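You operate a simulated robot arm through the tools that you are given. There is no shell and no other tool.

Carry out the task below with a simulated two-armed robot. There is one attempt and no reset: what you move stays moved.

Task
Wind 2 turns of tape onto the black threaded pipe in the jig.
Fine: leave it in the jig's cup and swing the tape holder out again.

The check looks at the end state, three seconds after you hand in, the way a careful person would. Anything else that was tipped, shoved, dropped, spilled or broken makes it a failure.

Robot
Two 7-joint arms with two-finger grippers on one trunk that stands fixed in place. Base frame: the origin is at the foot of the trunk, x ahead of it, y to its left, z up. Units: m, rad, N and s.
The left shoulder is at [0.033, 0.175, 1.278], the right one opposite. With the tool pointing down near the work surface each hand reaches from about 0.1 to 0.82 m from the base axis, measured 20 degrees to its own side. Payload 2.94 kg a hand.
The TCP of each hand is the grasp point between the finger pads, 0.03 m short of the fingertips. In the tool frame z runs along the fingers and y along their closing line. Largest opening 0.138 m; the body of the gripper starts 0.109 m behind the TCP.
Orientation is that of the tool frame in the base frame, as a unit quaternion [x, y, z, w]. With the fingers straight down and closing along the base's y, the tool's x points along the base's -x, its y along +y and its z along -z.

Tools
- The arms move only by the tool drive_tool. It takes "left_series", "right_series" or both (then of equal length, played together; a hand with none holds still); each is a list that holds one entry, the list of rows, each a list of 7 numbers: the turn, a rotation vector about the base's x, y, z in units of 6 degrees (1.0 is 6 degrees), then the shift along the base's x, y, z in units of 20 mm (1.0 is 20 mm), then the gripper command, from -1 (fully open) to 1 (shut), values between in proportion. In form: [[[rx, ry, rz, dx, dy, dz, claw], ...]]. A call has 1 to 20 rows; each row shifts and turns the commanded pose from where the row before left it. A call with a number of a shift or a turn outside -1 to 1 is refused whole. Each row takes 0.2 s and may step no farther than 0.05 m and 0.15 rad from the row before; otherwise, or with a gripper value out of range, the whole call is refused. Where a pose cannot be reached the arm comes as near as it can. A force on the tool above 40 N (or 10 N above the force at the start of the call, whichever is more), or a blocked arm, ends the call early, and 0.2 s more pass. The fingers move at their own pace and stop on an object; they squeeze with about 28 N. The grip force told is the motor's: it shows also when the fingers shut on nothing. Time passes only in rows, and 0.2 s behind the last, so rows that do not move let the fingers close. The reply holds the time, the measured pose of the TCP, the force on the tool along the base axes, the opening and the grip force, in the units named above and with some noise, with the torque about the TCP (base axes, N m) and any sound that the robot's microphone picked up, and new pictures: "views" is both (left out), scene, wrist or none (wrist: the cameras of the hands that moved).
- Cameras (640 x 400 px; columns grow to the right, rows downward): "scene" is now at [0.0753, 0.0442, 1.756]; the picture's right is [0.54, -0.84, 0.00], its down [-0.61, -0.39, -0.69] and it looks along [0.58, 0.37, -0.72] (base axes); focal length 348 px, centre (320, 200). "left" rides on the left gripper at [0.071, -0.019, -0.146] in its tool frame; the picture's right is [0.26, 0.96, 0.00], its down [-0.85, 0.23, -0.48] and it looks along [-0.46, 0.12, 0.88] (tool axes); focal length 280 px, centre (320, 200). "right" rides on the right gripper at [0.071, 0.019, -0.146] in its tool frame; the picture's right is [-0.26, 0.97, 0.00], its down [-0.85, -0.23, -0.48] and it looks along [-0.46, -0.12, 0.88] (tool axes); focal length 280 px, centre (320, 200). There is no depth. A picture from a camera that has moved, and an enlarged one, comes with that camera's place and axes in the base frame and with its lens.
- raise_lower(by): slides the trunk up (or, below 0, down) by that many m; the arms and the scene camera ride with it, the base frame stays. It gives what a move gives, with no picture.
- turn_head(pan, tilt): turns the head with the scene camera to pan (to the left, within 2.094 rad either way) and tilt (down, from -0.506 to 1.204), counted from straight ahead of the robot. It gives what a move gives, and a new picture of the scene camera.
- enlarge(camera, box): a new picture of the part [left, top, right, bottom] of that camera's present view, enlarged. It takes no simulated time.
- finish_job(): hands the job in; it is judged then, once.

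Places have to be worked out from the pictures, the camera data and where the tool is seen. Open the grippers and draw the arms clear of the work before you hand the job in, unless the task says otherwise.

The tools are called after ">>>" as name(argument=value, ...) on one line, values as JSON. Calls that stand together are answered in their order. drive_tool: Moves the arms, as the interface text tells. Its arguments: {"type":"object","properties":{"left_series":{"type":"array","items":{"type":"array","items":{"type":"array","items":{"type":"number"}}}},"right_series":{"type":"array","items":{"type":"array","items":{"type":"array","items":{"type":"number"}}}},"views":{"type":"string","enum":["both","scene","wrist","none"]}},"required":[]} The other tools are called the same way: raise_lower (by) slides the trunk up or down; turn_head (pan, tilt) turns the head that bears the scene camera; enlarge (camera, box) takes an enlarged picture of a part of a camera's view; finish_job () hands the job in.

At the start:

```text
time_s: 0.0
left_tcp_pos: [0.4098, 0.5741, 1.2542]
left_orientation: [0.0, 1.0, 0.0, 0.0]
left_contact_force: [-0.3, -0.5, -1.0]
left_moment: [-0.04, 0.03, -0.02]
left_opening: 0.1379
left_grip_force: 0.0
right_tcp_pos: [0.4244, 0.0733, 1.309]
right_orientation: [0.0, 1.0, 0.001, -0.001]
right_contact_force: [0.1, 0.7, 0.0]
right_moment: [0.0, -0.02, -0.02]
right_opening: 0.138
right_grip_force: 0.0
trunk travel left (down, up): [-0.45, 0.284]
head pan, tilt: [0.564, 0.806]
```

scene: 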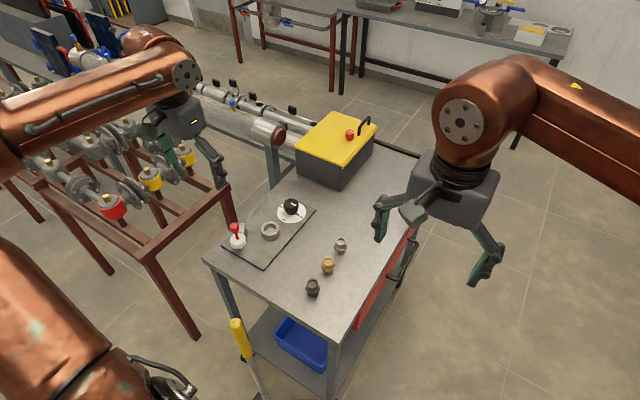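
right: 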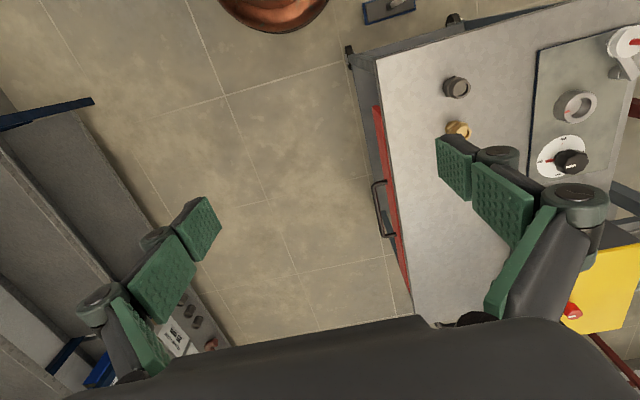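
left: 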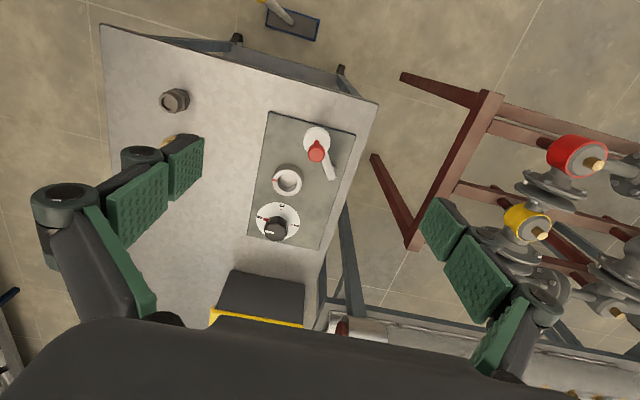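

The pictures show a cart with a jig plate (a red-handled post, a ring cup, a dial) and three fittings in a row. I'll enlarge these to understand the jig.

>>> enlarge(camera="scene", box=[200, 180, 360, 310])

>>> enlarge(camera="left", box=[230, 100, 370, 250])

>>> enlarge(camera="right", box=[430, 10, 640, 190])

```text
3.08 times, centred on (280, 245) of scene
camera zoom: at [0.0753, 0.0442, 1.756], right [0.54, -0.84, 0.0], down [-0.61, -0.39, -0.69], along [0.58, 0.37, -0.72], focal length 1070 px, centre (443, 62)
```

zoom: 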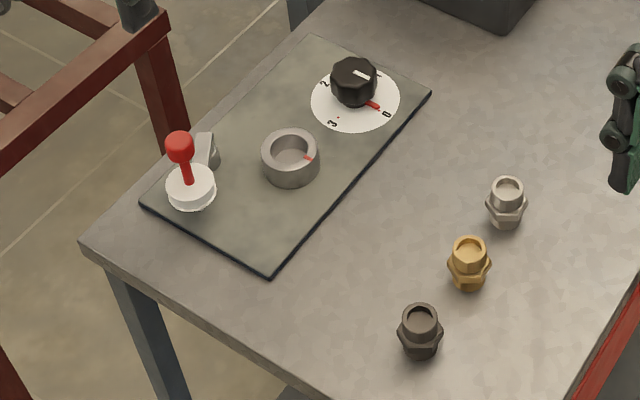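

```text
2.67 times, centred on (300, 175) of left
camera zoom: at [0.3384, 0.5563, 1.3995], right [-0.26, 0.96, 0.0], down [0.85, 0.23, 0.48], along [0.46, 0.12, -0.88], focal length 748 px, centre (373, 267)
```

zoom: 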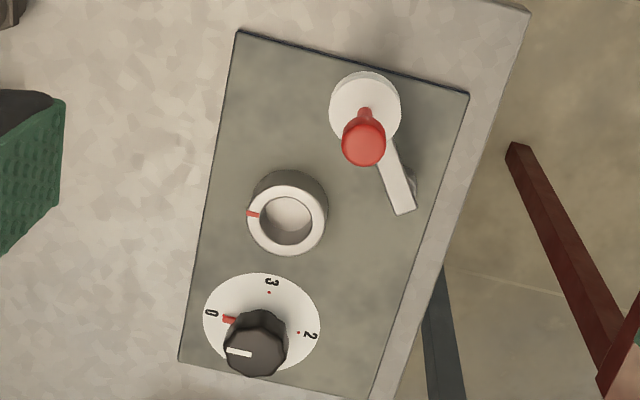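

```text
2.22 times, centred on (535, 100) of right
camera zoom: at [0.3552, 0.0928, 1.4546], right [0.26, 0.97, 0.0], down [0.85, -0.23, 0.47], along [0.46, -0.12, -0.88], focal length 623 px, centre (-158, 422)
```

zoom: 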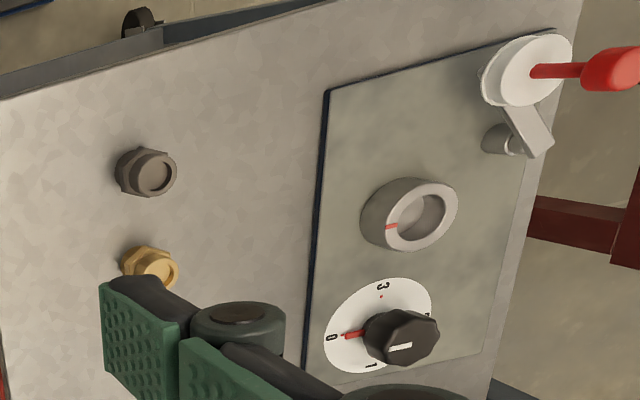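

The cup on the jig is near (0.58, 0.55), with its top at z ≈ 0.89, and the black pipe is near (0.485, 0.33). I'll bring the left hand down part-way for a closer look at the jig.

>>> drive_tool(left_series=[[[0, 0, 0, 0.25, -0.1, -0.95, -1], [0, 0, 0, 0.25, -0.1, -0.95, -1], [0, 0, 0, 0.25, -0.1, -0.95, -1], [0, 0, 0, 0.25, -0.1, -0.95, -1], [0, 0, 0, 0.25, -0.1, -0.95, -1], [0, 0, 0, 0.25, -0.1, -0.95, -1], [0, 0, 0, 0.25, -0.1, -0.95, -1], [0, 0, 0, 0, 0, 0, -1]]], views="both")

```text
time_s: 1.8
left_tcp_pos: [0.4439, 0.5625, 1.1215]
left_orientation: [0.0, 1.0, 0.001, 0.0]
left_contact_force: [-0.1, 0.0, -0.6]
left_moment: [0.01, -0.01, 0.02]
left_opening: 0.1383
left_grip_force: 0.0
right_tcp_pos: [0.4257, 0.0724, 1.3104]
right_orientation: [-0.001, 1.0, 0.001, 0.001]
right_contact_force: [-0.5, 0.4, 0.1]
right_moment: [0.0, -0.01, -0.01]
right_opening: 0.1377
right_grip_force: 0.0
trunk travel left (down, up): [-0.45, 0.284]
head pan, tilt: [0.564, 0.806]
camera scene: at [0.0749, 0.0443, 1.7561], right [0.54, -0.84, 0.0], down [-0.61, -0.39, -0.69], along [0.58, 0.37, -0.72], focal length 348 px, centre (320, 200)
camera left: at [0.3717, 0.543, 1.2672], right [-0.26, 0.96, 0.0], down [0.85, 0.23, 0.48], along [0.46, 0.12, -0.88], focal length 280 px, centre (320, 200)
```

scene: 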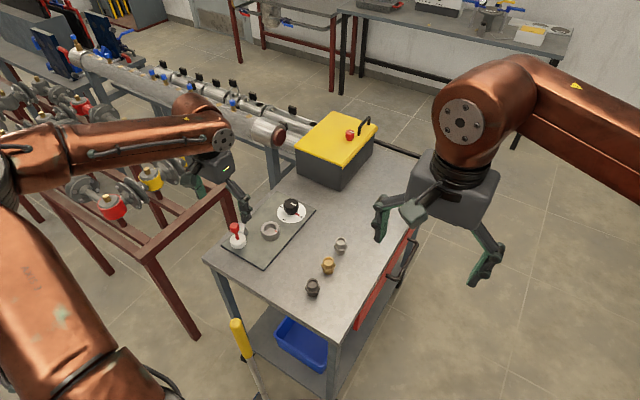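
left: 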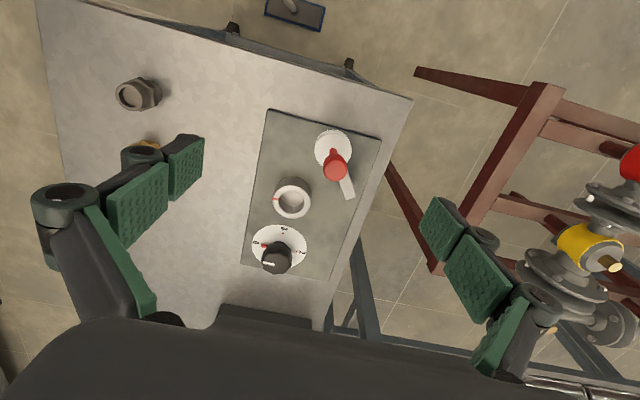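

>>> enlarge(camera="left", box=[230, 105, 390, 285])

>>> enlarge(camera="scene", box=[220, 190, 320, 260])

>>> enlarge(camera="left", box=[100, 60, 180, 130])

>>> enlarge(camera="scene", box=[290, 220, 370, 310])

```text
2.22 times, centred on (310, 195) of left
camera zoom: at [0.3717, 0.543, 1.2672], right [-0.26, 0.96, 0.0], down [0.85, 0.23, 0.48], along [0.46, 0.12, -0.88], focal length 623 px, centre (342, 211)
```

zoom: 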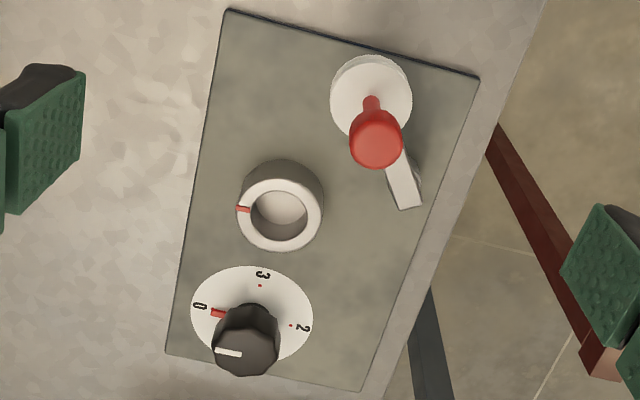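

```text
5.71 times, centred on (270, 225) of scene
camera zoom: at [0.0749, 0.0443, 1.7561], right [0.54, -0.84, 0.0], down [-0.61, -0.39, -0.69], along [0.58, 0.37, -0.72], focal length 1988 px, centre (606, 57)
```

zoom: 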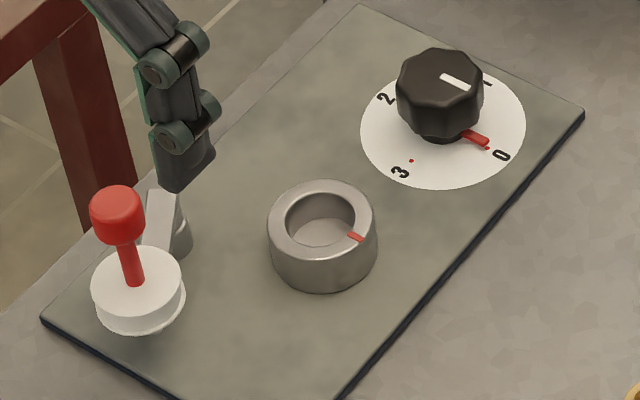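

```text
5.71 times, centred on (140, 95) of left
camera zoom: at [0.3717, 0.543, 1.2672], right [-0.26, 0.96, 0.0], down [0.85, 0.23, 0.48], along [0.46, 0.12, -0.88], focal length 1602 px, centre (1349, 800)
```

zoom: 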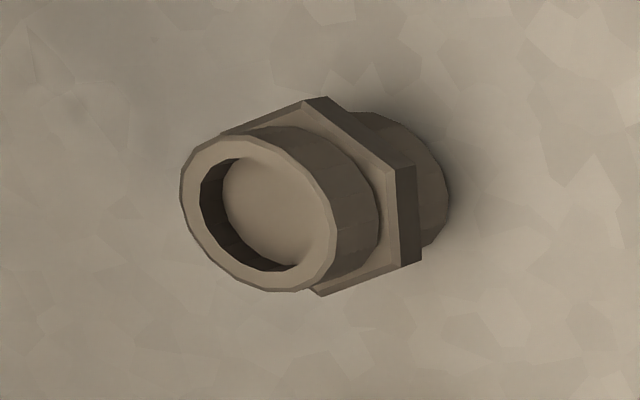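

```text
4.44 times, centred on (330, 265) of scene
camera zoom: at [0.0749, 0.0443, 1.7561], right [0.54, -0.84, 0.0], down [-0.61, -0.39, -0.69], along [0.58, 0.37, -0.72], focal length 1546 px, centre (276, -89)
```

zoom: 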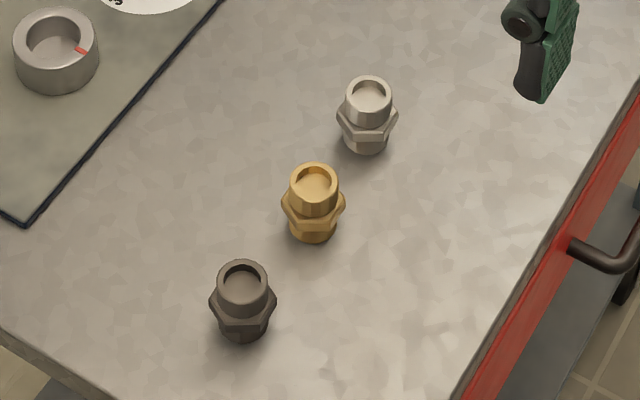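

Triangulating gives these positions:
- **Plate:** top at z ≈ 0.86.
- **Cup:** (0.583, 0.555), top at 0.889.
- **Knob axis:** (0.699, 0.555).
- **Tape handle:** ball at (0.479, 0.589, 0.984).
- **Black pipe:** (0.486, 0.329), top at 0.904.

I'll move the left hand above the black pipe with the fingers open.

>>> drive_tool(left_series=[[[0, 0, 0, 0.175, -0.975, -0.3, -1], [0, 0, 0, 0.175, -0.975, -0.3, -1], [0, 0, 0, 0.175, -0.975, -0.3, -1], [0, 0, 0, 0.175, -0.975, -0.3, -1], [0, 0, 0, 0.175, -0.975, -0.3, -1], [0, 0, 0, 0.175, -0.975, -0.3, -1], [0, 0, 0, 0.175, -0.975, -0.3, -1], [0, 0, 0, 0.175, -0.975, -0.3, -1], [0, 0, 0, 0.175, -0.975, -0.3, -1], [0, 0, 0, 0.175, -0.975, -0.3, -1], [0, 0, 0, 0.175, -0.975, -0.3, -1], [0, 0, 0, 0.175, -0.975, -0.3, -1], [0, 0, 0, 0, 0, 0, -1]]], views="both")

```text
time_s: 4.6
left_tcp_pos: [0.4866, 0.3282, 1.0483]
left_orientation: [0.0, 1.0, -0.001, 0.0]
left_contact_force: [0.2, 0.3, 0.9]
left_moment: [0.0, -0.02, 0.01]
left_opening: 0.1379
left_grip_force: 0.1
right_tcp_pos: [0.4246, 0.0738, 1.3088]
right_orientation: [0.0, 1.0, 0.001, 0.0]
right_contact_force: [0.6, 0.4, -0.3]
right_moment: [0.0, 0.0, 0.01]
right_opening: 0.1379
right_grip_force: 0.0
trunk travel left (down, up): [-0.45, 0.284]
head pan, tilt: [0.564, 0.806]
camera scene: at [0.075, 0.0441, 1.7561], right [0.54, -0.84, 0.0], down [-0.61, -0.39, -0.69], along [0.58, 0.37, -0.72], focal length 348 px, centre (320, 200)
camera left: at [0.4151, 0.3087, 1.195], right [-0.26, 0.96, 0.0], down [0.85, 0.23, 0.48], along [0.46, 0.12, -0.88], focal length 280 px, centre (320, 200)
```

scene: 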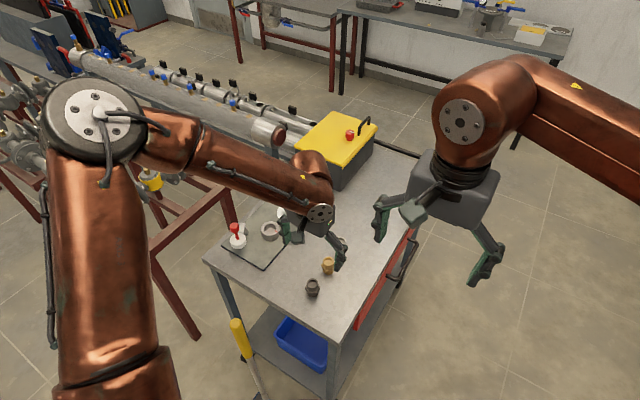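
left: 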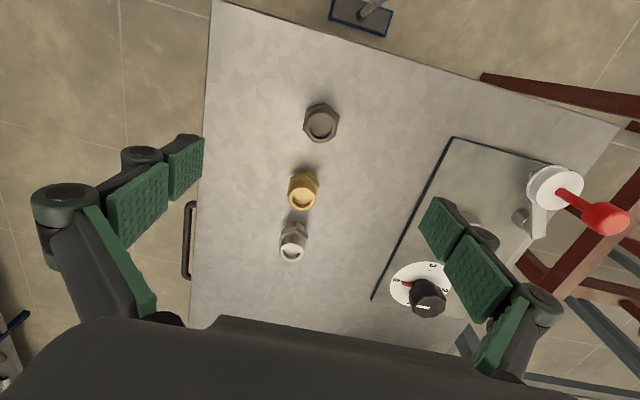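

The pipe centre confirms at about (0.484, 0.328). I'll zoom in to check dimensions before descending.

>>> enlarge(camera="left", box=[270, 80, 370, 270])

>>> enlarge(camera="left", box=[370, 130, 640, 330])

```text
2.11 times, centred on (320, 175) of left
camera zoom: at [0.4151, 0.3087, 1.195], right [-0.26, 0.96, 0.0], down [0.85, 0.23, 0.48], along [0.46, 0.12, -0.88], focal length 590 px, centre (320, 253)
```

zoom: 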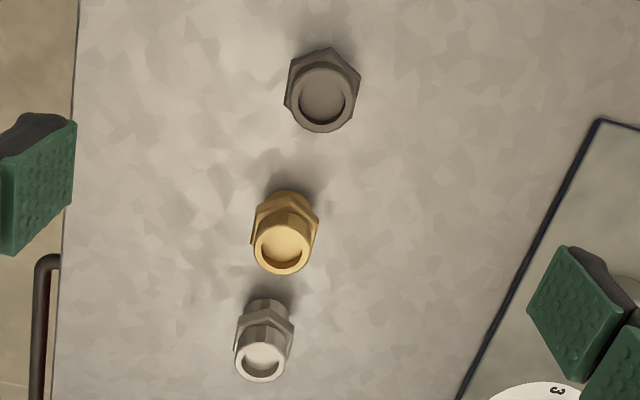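

```text
2.00 times, centred on (505, 230) of left
camera zoom: at [0.4151, 0.3087, 1.195], right [-0.26, 0.96, 0.0], down [0.85, 0.23, 0.48], along [0.46, 0.12, -0.88], focal length 561 px, centre (-50, 140)
```

zoom: 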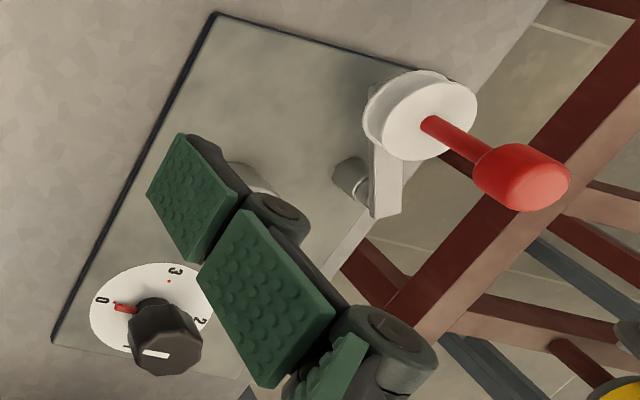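

The hex flats face ±y, which suits the finger closing direction. I'll descend so the fingertips reach mid-hex (TCP z ≈ 0.902), keeping the fingers open.

>>> drive_tool(left_series=[[[0, 0, 0, -0.02, 0, -0.9, -1], [0, 0, 0, -0.02, 0, -0.9, -1], [0, 0, 0, -0.02, 0, -0.9, -1], [0, 0, 0, -0.02, 0, -0.9, -1], [0, 0, 0, -0.02, 0, -0.9, -1], [0, 0, 0, 0, 0, -0.9, -1], [0, 0, 0, 0, 0, -0.9, -1], [0, 0, 0, 0, 0, -0.9, -1], [0, 0, 0, 0, 0, 0, -1]]], views="both")

```text
time_s: 6.6
left_tcp_pos: [0.4675, 0.3402, 0.9275]
left_orientation: [0.0, 1.0, 0.0, 0.0]
left_contact_force: [1.1, 0.0, -0.8]
left_moment: [0.01, 0.01, -0.01]
left_opening: 0.1381
left_grip_force: 0.0
left hand out of reach, approached as far as the arm can: row 6, 7, 8
right_tcp_pos: [0.4249, 0.0733, 1.3089]
right_orientation: [-0.001, 1.0, 0.001, 0.0]
right_contact_force: [-1.0, 1.0, 0.8]
right_moment: [0.01, 0.03, 0.01]
right_opening: 0.1379
right_grip_force: 0.0
trunk travel left (down, up): [-0.45, 0.284]
head pan, tilt: [0.564, 0.806]
camera scene: at [0.0754, 0.0437, 1.7561], right [0.53, -0.84, 0.0], down [-0.61, -0.39, -0.69], along [0.58, 0.37, -0.72], focal length 348 px, centre (320, 200)
camera left: at [0.3952, 0.3208, 1.0737], right [-0.26, 0.96, 0.0], down [0.85, 0.23, 0.48], along [0.46, 0.12, -0.88], focal length 280 px, centre (320, 200)
```

scene: 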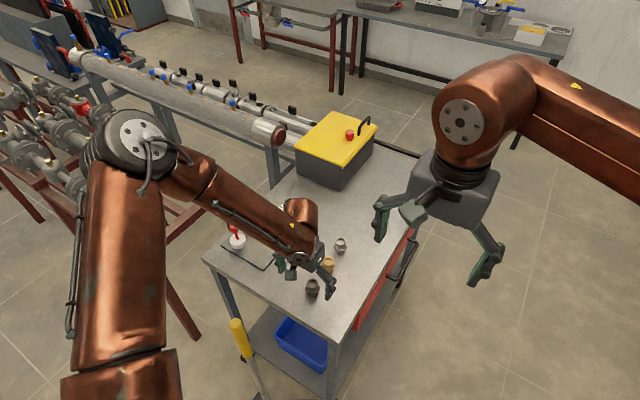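
left: 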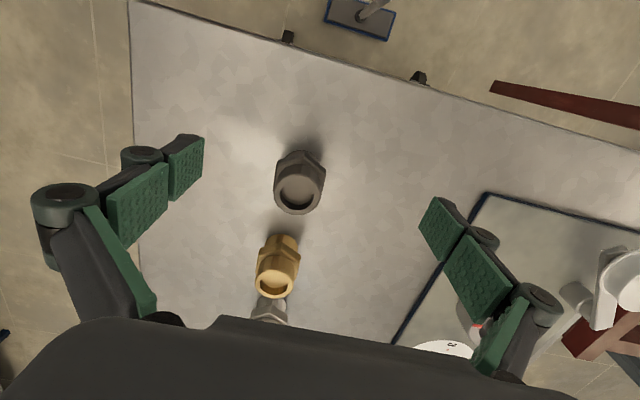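

The arm cannot reach that low from this trunk height. I'll raise the left hand back up, then look to the right side for clearance before lowering the trunk.

>>> drive_tool(left_series=[[[0, 0, 0, 0, 0, 0.9, -1], [0, 0, 0, 0, 0, 0.9, -1], [0, 0, 0, 0, 0, 0.9, -1], [0, 0, 0, 0, 0, 0.9, -1], [0, 0, 0, 0, 0, 0.9, -1], [0, 0, 0, 0, 0, 0.9, -1], [0, 0, 0, 0, 0, 0.9, -1], [0, 0, 0, 0, 0, 0.9, -1], [0, 0, 0, 0, 0, 0.9, -1], [0, 0, 0, 0, 0, 0.9, -1], [0, 0, 0, 0, 0, 0.9, -1], [0, 0, 0, 0, 0, 0.9, -1], [0, 0, 0, 0, 0, 0, -1]]], views="wrist")

>>> turn_head(pan=-0.5, tilt=0.8)

>>> turn_head(pan=-1.3, tilt=0.8)

>>> turn_head(pan=1.3, tilt=0.8)

```text
time_s: 9.4
left_tcp_pos: [0.4662, 0.3415, 1.1426]
left_orientation: [-0.001, 1.0, 0.001, 0.0]
left_contact_force: [0.4, -0.5, -0.4]
left_moment: [0.04, 0.05, -0.01]
left_opening: 0.1379
left_grip_force: 0.1
right_tcp_pos: [0.426, 0.0729, 1.3088]
right_orientation: [0.0, 1.0, 0.0, -0.001]
right_contact_force: [0.2, 0.5, -0.2]
right_moment: [-0.04, -0.01, -0.02]
right_opening: 0.1379
right_grip_force: 0.1
trunk travel left (down, up): [-0.45, 0.284]
head pan, tilt: [0.564, 0.806]
camera left: at [0.3953, 0.3223, 1.2887], right [-0.26, 0.96, 0.0], down [0.85, 0.23, 0.48], along [0.46, 0.12, -0.88], focal length 280 px, centre (320, 200)
```

left: 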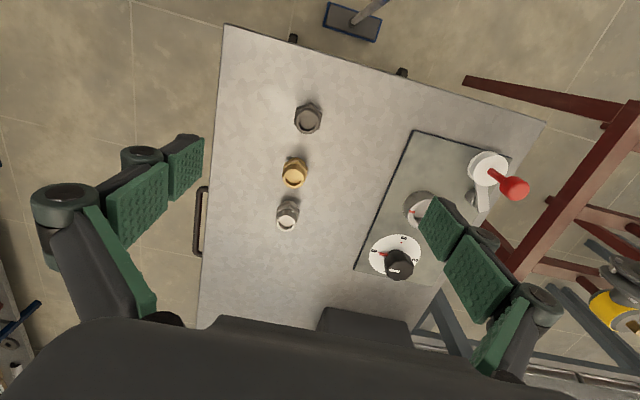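

```text
time_s: 10.7
left_tcp_pos: [0.4666, 0.3423, 1.1424]
left_orientation: [0.0, 1.0, 0.001, 0.0]
left_contact_force: [-0.3, -0.8, -0.7]
left_moment: [-0.02, -0.03, 0.0]
left_opening: 0.1382
left_grip_force: 0.1
right_tcp_pos: [0.4251, 0.0726, 1.3091]
right_orientation: [-0.001, 1.0, 0.001, 0.0]
right_contact_force: [-0.5, 0.0, -0.4]
right_moment: [0.02, 0.0, 0.01]
right_opening: 0.1379
right_grip_force: 0.1
trunk travel left (down, up): [-0.45, 0.284]
head pan, tilt: [-0.499, 0.799]
camera scene: at [0.0784, -0.0375, 1.7566], right [-0.48, -0.88, 0.0], down [-0.63, 0.34, -0.7], along [0.61, -0.33, -0.72], focal length 348 px, centre (320, 200)
```

scene: 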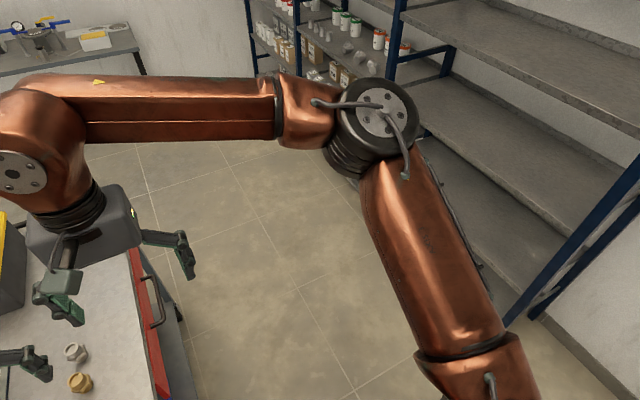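

```text
time_s: 11.8
left_tcp_pos: [0.467, 0.3424, 1.1437]
left_orientation: [0.0, 1.0, 0.0, 0.0]
left_contact_force: [0.1, -0.3, 0.3]
left_moment: [-0.01, -0.04, -0.01]
left_opening: 0.1379
left_grip_force: 0.0
right_tcp_pos: [0.4249, 0.072, 1.3089]
right_orientation: [0.0, 1.0, 0.001, -0.001]
right_contact_force: [-0.3, 0.5, -0.2]
right_moment: [0.0, -0.01, 0.0]
right_opening: 0.1382
right_grip_force: 0.1
trunk travel left (down, up): [-0.45, 0.284]
head pan, tilt: [-1.3, 0.799]
camera scene: at [0.0292, -0.0767, 1.7566], right [-0.96, -0.27, 0.0], down [-0.19, 0.69, -0.7], along [0.19, -0.67, -0.72], focal length 348 px, centre (320, 200)
```

scene: 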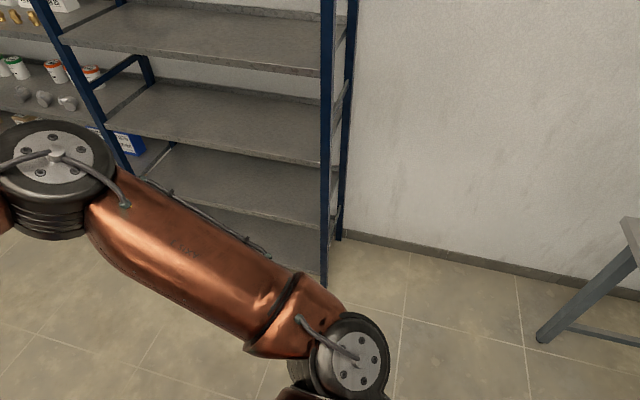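

```text
time_s: 14.2
left_tcp_pos: [0.4658, 0.3415, 1.1429]
left_orientation: [0.0, 1.0, -0.001, 0.0]
left_contact_force: [-0.8, 0.6, 1.1]
left_moment: [-0.02, 0.0, 0.0]
left_opening: 0.1378
left_grip_force: 0.0
right_tcp_pos: [0.4249, 0.073, 1.3093]
right_orientation: [-0.001, 1.0, 0.0, -0.001]
right_contact_force: [-0.1, 0.1, 0.1]
right_moment: [-0.03, -0.01, 0.05]
right_opening: 0.1378
right_grip_force: 0.0
trunk travel left (down, up): [-0.45, 0.284]
head pan, tilt: [1.3, 0.799]
camera scene: at [0.0291, 0.0787, 1.7566], right [0.96, -0.27, 0.0], down [-0.19, -0.69, -0.7], along [0.19, 0.67, -0.72], focal length 348 px, centre (320, 200)
```

scene: 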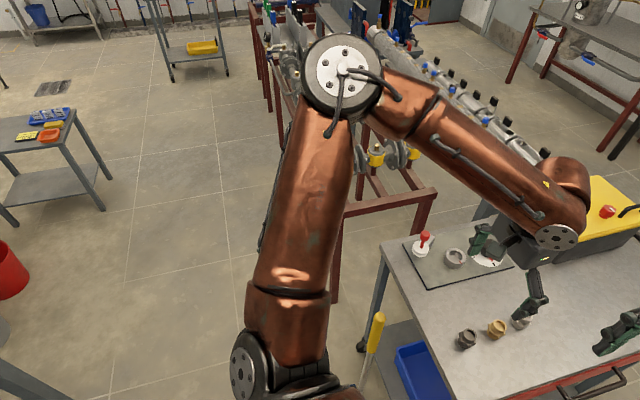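

The right elbow is well clear of the shelf, and the left elbow is high above the pipe rack. I'll turn the head back to the work and lower the trunk 0.15 m; the left fingertips will then be at about z 0.96, above the pipes.

>>> turn_head(pan=0.75, tilt=0.9)

>>> raise_lower(by=-0.15)

>>> drive_tool(left_series=[[[0, 0, 0, 0, 0, 0, -1]]], views="both")

```text
time_s: 15.1
left_tcp_pos: [0.4661, 0.3409, 1.1433]
left_orientation: [0.001, 1.0, 0.0, -0.001]
left_contact_force: [-0.3, -0.3, 0.1]
left_moment: [0.02, -0.04, -0.01]
left_opening: 0.1379
left_grip_force: 0.1
right_tcp_pos: [0.4249, 0.0727, 1.3091]
right_orientation: [-0.001, 1.0, 0.001, -0.002]
right_contact_force: [-1.1, 0.2, -0.4]
right_moment: [0.04, 0.0, 0.03]
right_opening: 0.138
right_grip_force: 0.0
trunk travel left (down, up): [-0.45, 0.284]
head pan, tilt: [0.75, 0.901]
camera scene: at [0.0627, 0.0526, 1.7487], right [0.68, -0.73, 0.0], down [-0.57, -0.54, -0.62], along [0.45, 0.42, -0.78], focal length 348 px, centre (320, 200)
```

scene: 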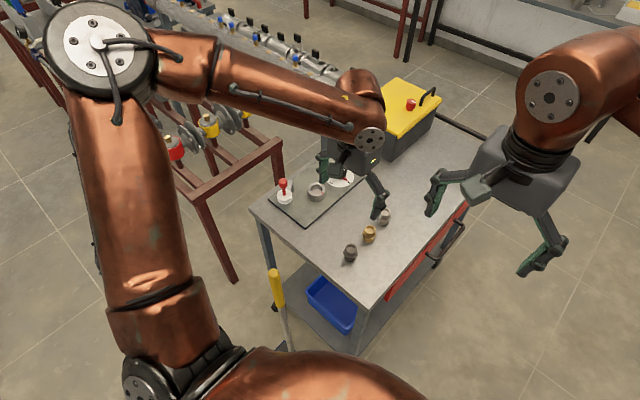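

```text
time_s: 16.9
left_tcp_pos: [0.4661, 0.3404, 0.9937]
left_orientation: [-0.001, 1.0, 0.0, 0.0]
left_contact_force: [0.2, -0.2, -0.3]
left_moment: [0.02, -0.04, -0.01]
left_opening: 0.138
left_grip_force: 0.0
right_tcp_pos: [0.4244, 0.0734, 1.1599]
right_orientation: [0.0, 1.0, 0.002, 0.0]
right_contact_force: [-0.4, -1.1, -0.5]
right_moment: [-0.01, -0.03, 0.04]
right_opening: 0.1379
right_grip_force: 0.1
trunk travel left (down, up): [-0.3, 0.434]
head pan, tilt: [0.75, 0.901]
```

```text
time_s: 17.3
left_tcp_pos: [0.4661, 0.3408, 0.992]
left_orientation: [0.001, 1.0, 0.0, 0.0]
left_contact_force: [0.2, -1.1, -0.1]
left_moment: [0.0, 0.01, -0.04]
left_opening: 0.1378
left_grip_force: 0.0
right_tcp_pos: [0.4252, 0.073, 1.159]
right_orientation: [-0.001, 1.0, 0.001, 0.0]
right_contact_force: [-0.2, -0.3, 0.1]
right_moment: [-0.03, 0.01, 0.01]
right_opening: 0.1379
right_grip_force: 0.1
trunk travel left (down, up): [-0.3, 0.434]
head pan, tilt: [0.75, 0.901]
camera scene: at [0.1309, 0.0526, 1.5977], right [0.68, -0.73, 0.0], down [-0.57, -0.53, -0.62], along [0.45, 0.42, -0.78], focal length 348 px, centre (320, 200)
camera left: at [0.3944, 0.3214, 1.1389], right [-0.26, 0.96, 0.0], down [0.85, 0.23, 0.48], along [0.46, 0.12, -0.88], focal length 280 px, centre (320, 200)
```

scene: 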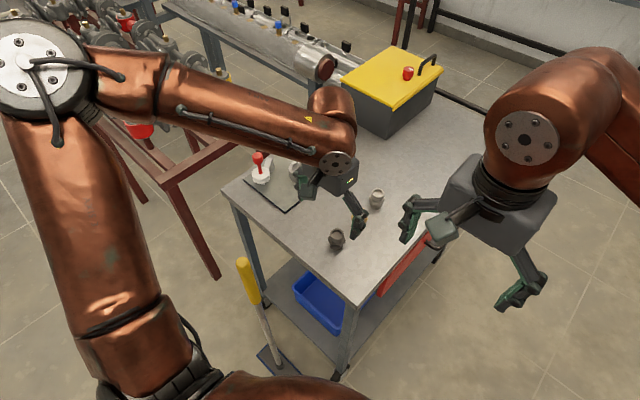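
left: 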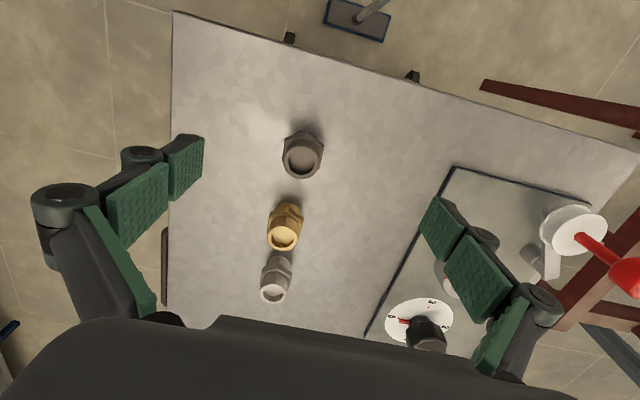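

The trunk is now lower. The wrist view puts the black pipe at (0.4835, 0.328), so I'll descend over it to TCP z ≈ 0.902.

>>> drive_tool(left_series=[[[0, 0, 0, 0.3, -0.22, -0.4, -1], [0, 0, 0, 0.3, -0.22, -0.6, -1], [0, 0, 0, 0.27, -0.2, -0.9, -1], [0, 0, 0, 0, 0, -0.9, -1], [0, 0, 0, 0, 0, -0.9, -1], [0, 0, 0, 0, 0, -0.8, -1], [0, 0, 0, 0, 0, 0, -1]]], views="both")

```text
time_s: 18.9
left_tcp_pos: [0.4824, 0.3279, 0.9028]
left_orientation: [-0.001, 1.0, 0.0, 0.0]
left_contact_force: [0.0, 0.3, -0.8]
left_moment: [-0.03, -0.02, -0.02]
left_opening: 0.1383
left_grip_force: 0.1
right_tcp_pos: [0.425, 0.0717, 1.1587]
right_orientation: [0.0, 1.0, 0.001, -0.001]
right_contact_force: [-0.7, 0.1, -0.1]
right_moment: [0.0, -0.02, -0.04]
right_opening: 0.1381
right_grip_force: 0.2
trunk travel left (down, up): [-0.3, 0.434]
head pan, tilt: [0.75, 0.901]
camera scene: at [0.1308, 0.0523, 1.5977], right [0.68, -0.73, 0.0], down [-0.57, -0.53, -0.62], along [0.45, 0.42, -0.78], focal length 348 px, centre (320, 200)
camera left: at [0.4113, 0.3083, 1.0485], right [-0.26, 0.96, 0.0], down [0.85, 0.23, 0.48], along [0.46, 0.12, -0.88], focal length 280 px, centre (320, 200)
```

scene: 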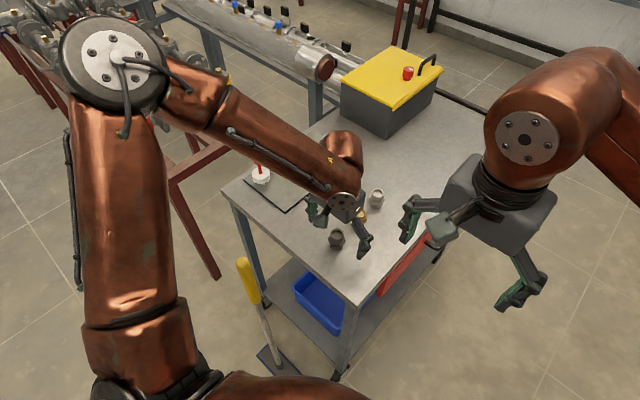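
left: 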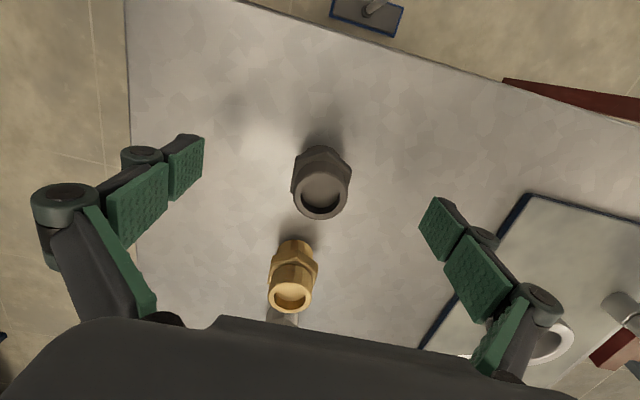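

The pipe sits exactly between the fingers at (0.483, 0.328). Closing now.

>>> drive_tool(left_series=[[[0, 0, 0, 0, 0, 0, 1], [0, 0, 0, 0, 0, 0, 1], [0, 0, 0, 0, 0, 0, 1], [0, 0, 0, 0, 0, 0, 1], [0, 0, 0, 0, 0, 0, 1], [0, 0, 0, 0, 0, 0, 1], [0, 0, 0, 0, 0, 0, 1], [0, 0, 0, 0, 0, 0, 1]]], views="both")

```text
time_s: 20.7
left_tcp_pos: [0.4834, 0.3285, 0.9031]
left_orientation: [0.0, 1.0, -0.001, 0.0]
left_contact_force: [-0.3, 0.0, 0.8]
left_moment: [0.01, 0.02, 0.0]
left_opening: 0.0423
left_grip_force: 28.7
right_tcp_pos: [0.4273, 0.0738, 1.1585]
right_orientation: [-0.001, 1.0, 0.001, 0.0]
right_contact_force: [0.6, -0.6, 0.5]
right_moment: [0.0, -0.02, -0.03]
right_opening: 0.1381
right_grip_force: 0.0
trunk travel left (down, up): [-0.3, 0.434]
head pan, tilt: [0.75, 0.901]
camera scene: at [0.131, 0.0525, 1.5976], right [0.68, -0.73, 0.0], down [-0.57, -0.53, -0.62], along [0.45, 0.42, -0.78], focal length 348 px, centre (320, 200)
camera left: at [0.4114, 0.3084, 1.0487], right [-0.26, 0.96, 0.0], down [0.85, 0.23, 0.48], along [0.46, 0.12, -0.88], focal length 280 px, centre (320, 200)
```

scene: 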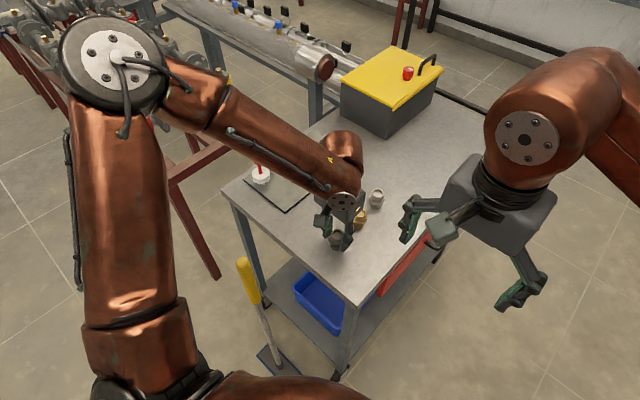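
left: 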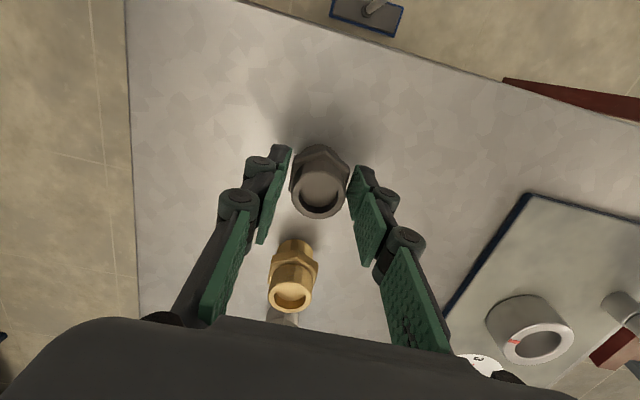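

The grip stopped at 42 mm with 28.7 N, so it is holding. I'll zoom in to see the contact.

>>> enlarge(camera="left", box=[230, 120, 410, 250])

>>> enlarge(camera="left", box=[470, 270, 600, 380])

```text
3.08 times, centred on (320, 185) of left
camera zoom: at [0.4114, 0.3084, 1.0487], right [-0.26, 0.96, 0.0], down [0.85, 0.23, 0.48], along [0.46, 0.12, -0.88], focal length 863 px, centre (320, 246)
```

zoom: 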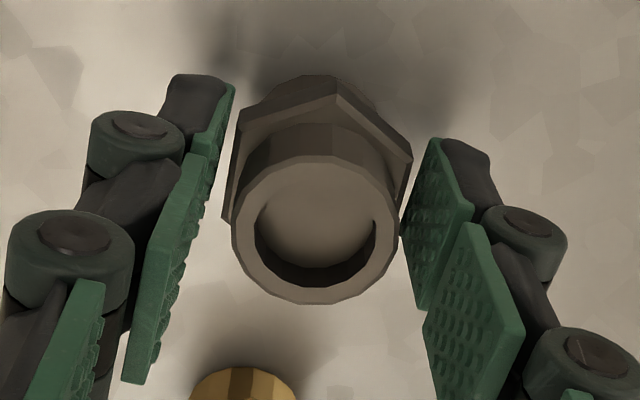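

```text
3.64 times, centred on (535, 325) of left
camera zoom: at [0.4114, 0.3084, 1.0487], right [-0.26, 0.96, 0.0], down [0.85, 0.23, 0.48], along [0.46, 0.12, -0.88], focal length 1020 px, centre (-462, -254)
```

zoom: 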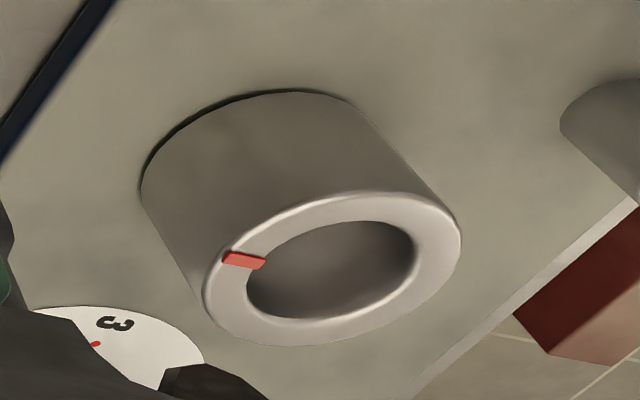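

The pads hold the hex flats. I'll lift about 9 cm and carry the pipe over to above the cup.

>>> drive_tool(left_series=[[[0, 0, 0, 0, 0, 0.5, 1], [0, 0, 0, 0, 0, 0.8, 1], [0, 0, 0, 0, 0, 0.8, 1], [0, 0, 0, 0, 0, 0.8, 1], [0, 0, 0, 0, 0, 0.8, 1], [0, 0, 0, 0, 0, 0.8, 1], [0, 0, 0, 0, 0, 0, 1]]], views="both")

>>> drive_tool(left_series=[[[0, 0, 0, 0.3, 0.68, 0, 1], [0, 0, 0, 0.4, 0.9, 0, 1], [0, 0, 0, 0.4, 0.9, 0, 1], [0, 0, 0, 0.4, 0.9, 0, 1], [0, 0, 0, 0.4, 0.9, 0, 1], [0, 0, 0, 0.4, 0.9, 0, 1], [0, 0, 0, 0.4, 0.9, 0, 1], [0, 0, 0, 0.4, 0.9, 0, 1], [0, 0, 0, 0.4, 0.9, 0, 1], [0, 0, 0, 0.4, 0.9, 0, 1], [0, 0, 0, 0.4, 0.9, 0, 1], [0, 0, 0, 0.4, 0.9, 0, 1], [0, 0, 0, 0.3, 0.7, 0, 1], [0, 0, 0, 0, 0, 0, 1]]], views="both")

```text
time_s: 22.3
left_tcp_pos: [0.485, 0.3295, 0.9934]
left_orientation: [0.0, 1.0, 0.0, 0.0]
left_contact_force: [0.3, 1.1, -1.8]
left_moment: [-0.01, -0.03, 0.03]
left_opening: 0.0423
left_grip_force: 27.9
right_tcp_pos: [0.4262, 0.0727, 1.1584]
right_orientation: [0.0, 1.0, 0.001, -0.001]
right_contact_force: [-0.1, 0.0, 0.1]
right_moment: [0.02, 0.01, 0.0]
right_opening: 0.1381
right_grip_force: 0.0
trunk travel left (down, up): [-0.3, 0.434]
head pan, tilt: [0.75, 0.901]
camera scene: at [0.1313, 0.0528, 1.5975], right [0.68, -0.73, 0.0], down [-0.57, -0.54, -0.62], along [0.45, 0.42, -0.78], focal length 348 px, centre (320, 200)
camera left: at [0.4121, 0.3094, 1.1398], right [-0.26, 0.96, 0.0], down [0.85, 0.23, 0.48], along [0.46, 0.12, -0.88], focal length 280 px, centre (320, 200)
```

scene: 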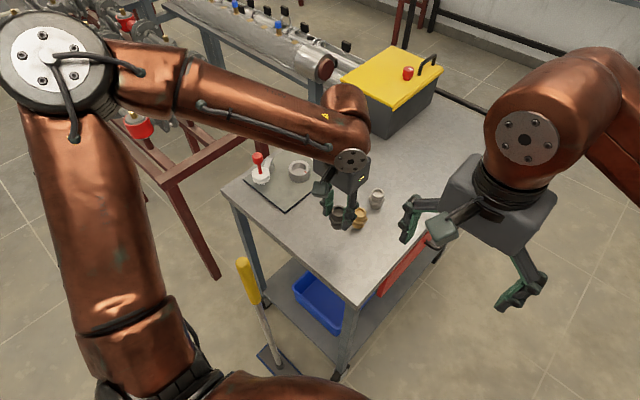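
left: 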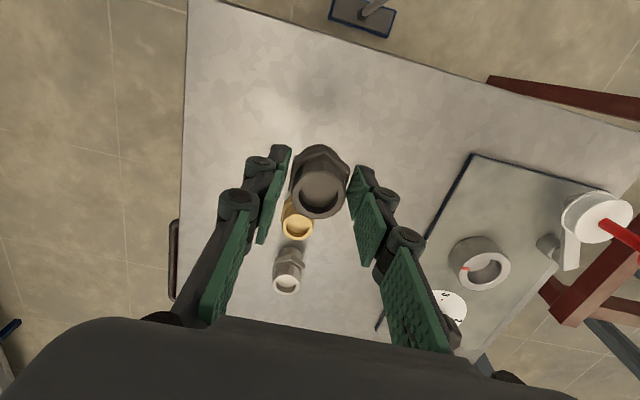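

```text
time_s: 25.3
left_tcp_pos: [0.5825, 0.5551, 0.9935]
left_orientation: [-0.001, 1.0, 0.0, 0.0]
left_contact_force: [-0.8, -0.5, -0.8]
left_moment: [0.02, -0.01, 0.01]
left_opening: 0.0423
left_grip_force: 28.3
right_tcp_pos: [0.4257, 0.0739, 1.1597]
right_orientation: [0.0, 1.0, 0.002, -0.001]
right_contact_force: [0.7, 0.2, -1.2]
right_moment: [0.03, 0.01, 0.01]
right_opening: 0.1379
right_grip_force: 0.1
trunk travel left (down, up): [-0.3, 0.434]
head pan, tilt: [0.75, 0.901]
camera scene: at [0.131, 0.0528, 1.5976], right [0.68, -0.73, 0.0], down [-0.57, -0.54, -0.62], along [0.45, 0.42, -0.78], focal length 348 px, centre (320, 200)
camera left: at [0.5111, 0.535, 1.1395], right [-0.26, 0.96, 0.0], down [0.85, 0.23, 0.48], along [0.46, 0.12, -0.88], focal length 280 px, centre (320, 200)
```

scene: 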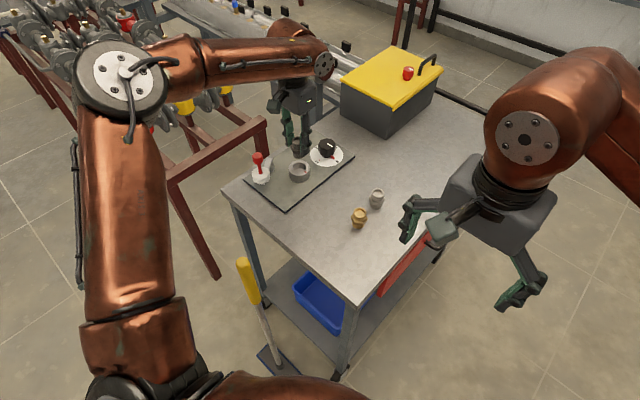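
left: 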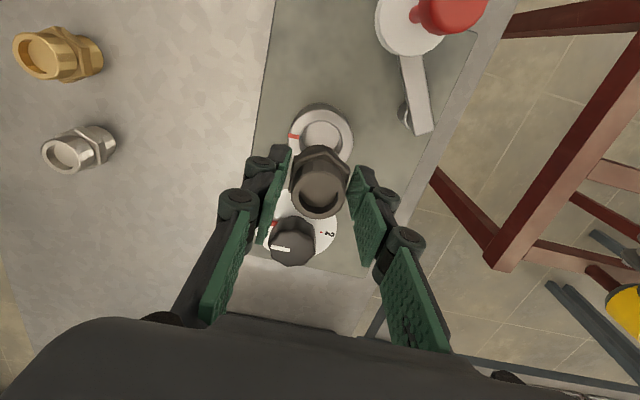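

The pipe is above the cup. I'll zoom to refine the cup centre.

>>> enlarge(camera="left", box=[260, 80, 440, 220])

>>> enlarge(camera="scene", box=[240, 100, 360, 210])

```text
2.86 times, centred on (350, 150) of left
camera zoom: at [0.5111, 0.535, 1.1395], right [-0.26, 0.96, 0.0], down [0.85, 0.23, 0.48], along [0.46, 0.12, -0.88], focal length 801 px, centre (234, 343)
```

zoom: 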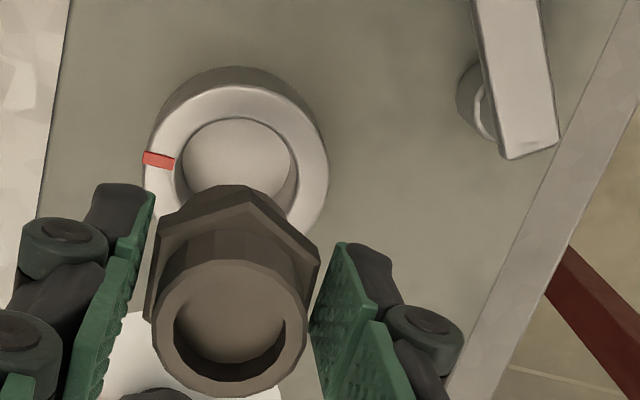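

```text
3.64 times, centred on (300, 155) of scene
camera zoom: at [0.131, 0.0528, 1.5976], right [0.68, -0.73, 0.0], down [-0.57, -0.54, -0.62], along [0.45, 0.42, -0.78], focal length 1265 px, centre (393, 364)
```

zoom: 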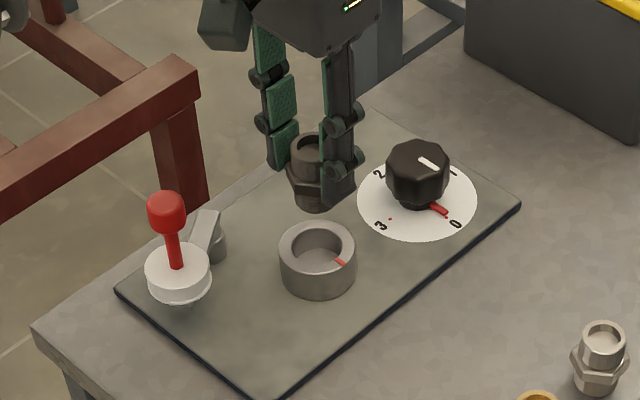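

The pipe is aligned with the cup to within about 1–2 mm, and the clearance is about 4 mm. I'll lower most of the way and check.

>>> drive_tool(left_series=[[[0, 0, 0, 0.03, 0.05, -0.7, 1], [0, 0, 0, 0, 0, -0.7, 1], [0, 0, 0, 0, 0, -0.7, 1], [0, 0, 0, 0, 0, -0.5, 1], [0, 0, 0, 0, 0, -0.3, 1], [0, 0, 0, 0, 0, 0, 1]]], views="both")

>>> enlarge(camera="scene", box=[240, 100, 360, 210])

>>> enlarge(camera="left", box=[230, 100, 410, 240])

```text
time_s: 26.7
left_tcp_pos: [0.5833, 0.5548, 0.935]
left_orientation: [-0.001, 1.0, 0.0, 0.0]
left_contact_force: [-2.2, 1.2, -2.2]
left_moment: [0.07, 0.13, 0.03]
left_opening: 0.0425
left_grip_force: 27.8
right_tcp_pos: [0.4246, 0.073, 1.1589]
right_orientation: [-0.001, 1.0, 0.001, 0.0]
right_contact_force: [-0.4, 0.3, 0.2]
right_moment: [-0.03, 0.02, -0.02]
right_opening: 0.1382
right_grip_force: 0.0
trunk travel left (down, up): [-0.3, 0.434]
head pan, tilt: [0.75, 0.901]
camera scene: at [0.131, 0.0532, 1.5976], right [0.68, -0.73, 0.0], down [-0.57, -0.54, -0.62], along [0.45, 0.42, -0.78], focal length 348 px, centre (320, 200)
camera left: at [0.512, 0.5354, 1.0802], right [-0.26, 0.96, 0.0], down [0.85, 0.23, 0.47], along [0.46, 0.12, -0.88], focal length 280 px, centre (320, 200)
```

scene: 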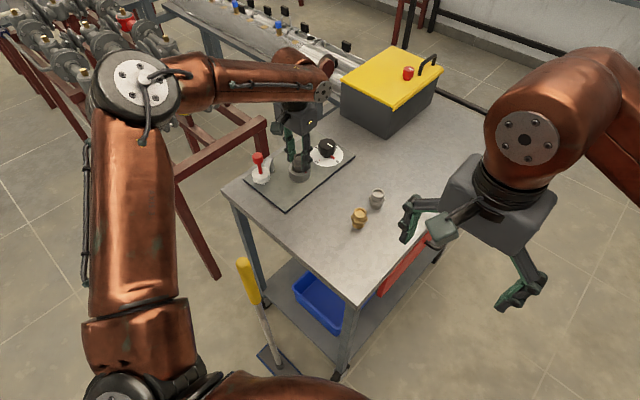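
left: 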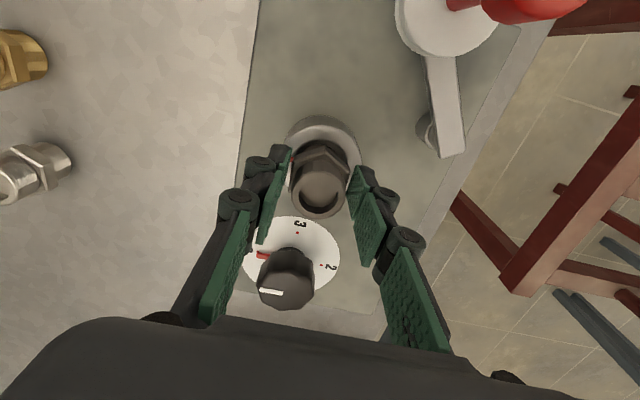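

```text
3.64 times, centred on (300, 155) of scene
camera zoom: at [0.131, 0.0532, 1.5976], right [0.68, -0.73, 0.0], down [-0.57, -0.54, -0.62], along [0.45, 0.42, -0.78], focal length 1265 px, centre (393, 364)
```

zoom: 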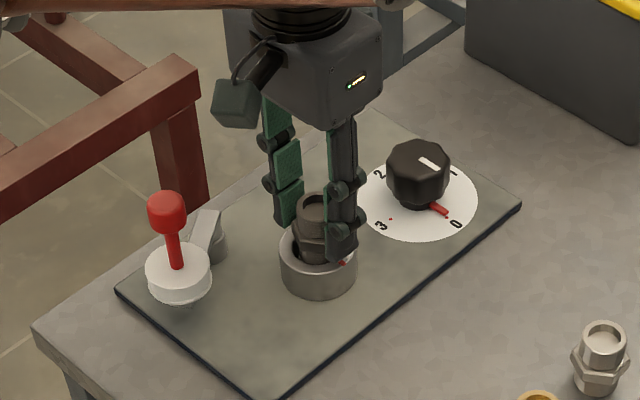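

```text
2.86 times, centred on (320, 170) of left
camera zoom: at [0.512, 0.5354, 1.0802], right [-0.26, 0.96, 0.0], down [0.85, 0.23, 0.47], along [0.46, 0.12, -0.88], focal length 801 px, centre (320, 286)
```

zoom: 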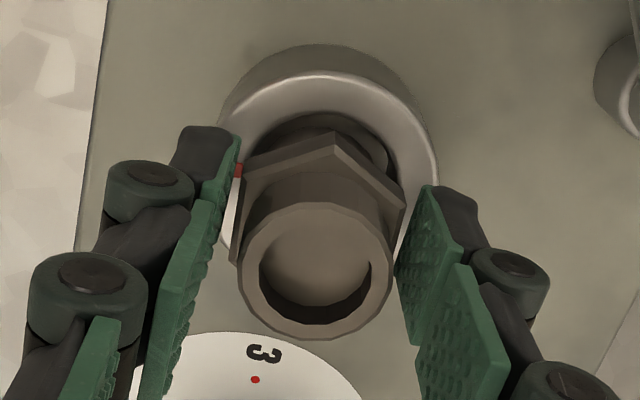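

The readings suggest light side contact on the pipe's +x/−y side: fx is −2.2 N, with a matching moment. I'll shift about 2 mm in −x and 1 mm in +y, then lower slowly.

>>> drive_tool(left_series=[[[0, 0, 0, -0.1, 0.05, 0, 1], [0, 0, 0, 0, 0, 0, 1]]], views="none")

>>> drive_tool(left_series=[[[0, 0, 0, 0, 0, -0.2, 1], [0, 0, 0, 0, 0, 0, 1]]], views="none")

```text
time_s: 27.3
left_tcp_pos: [0.5847, 0.5547, 0.9342]
left_orientation: [0.0, 1.0, 0.001, 0.0]
left_contact_force: [-0.1, 0.1, -1.3]
left_moment: [0.01, 0.0, 0.0]
left_opening: 0.042
left_grip_force: 27.8
right_tcp_pos: [0.4249, 0.0734, 1.1582]
right_orientation: [0.0, 1.0, 0.0, -0.001]
right_contact_force: [-0.1, 0.5, 0.3]
right_moment: [0.02, 0.0, -0.02]
right_opening: 0.138
right_grip_force: 0.0
trunk travel left (down, up): [-0.3, 0.434]
head pan, tilt: [0.75, 0.901]
```

```text
time_s: 27.9
left_tcp_pos: [0.5827, 0.5561, 0.931]
left_orientation: [0.0, 1.0, 0.0, 0.0]
left_contact_force: [-0.1, 0.0, -0.4]
left_moment: [0.01, -0.02, -0.05]
left_opening: 0.0422
left_grip_force: 27.8
right_tcp_pos: [0.4269, 0.0747, 1.159]
right_orientation: [-0.001, 1.0, 0.0, -0.001]
right_contact_force: [-0.8, 0.0, 0.5]
right_moment: [-0.03, 0.01, 0.01]
right_opening: 0.1379
right_grip_force: 0.1
trunk travel left (down, up): [-0.3, 0.434]
head pan, tilt: [0.75, 0.901]
```

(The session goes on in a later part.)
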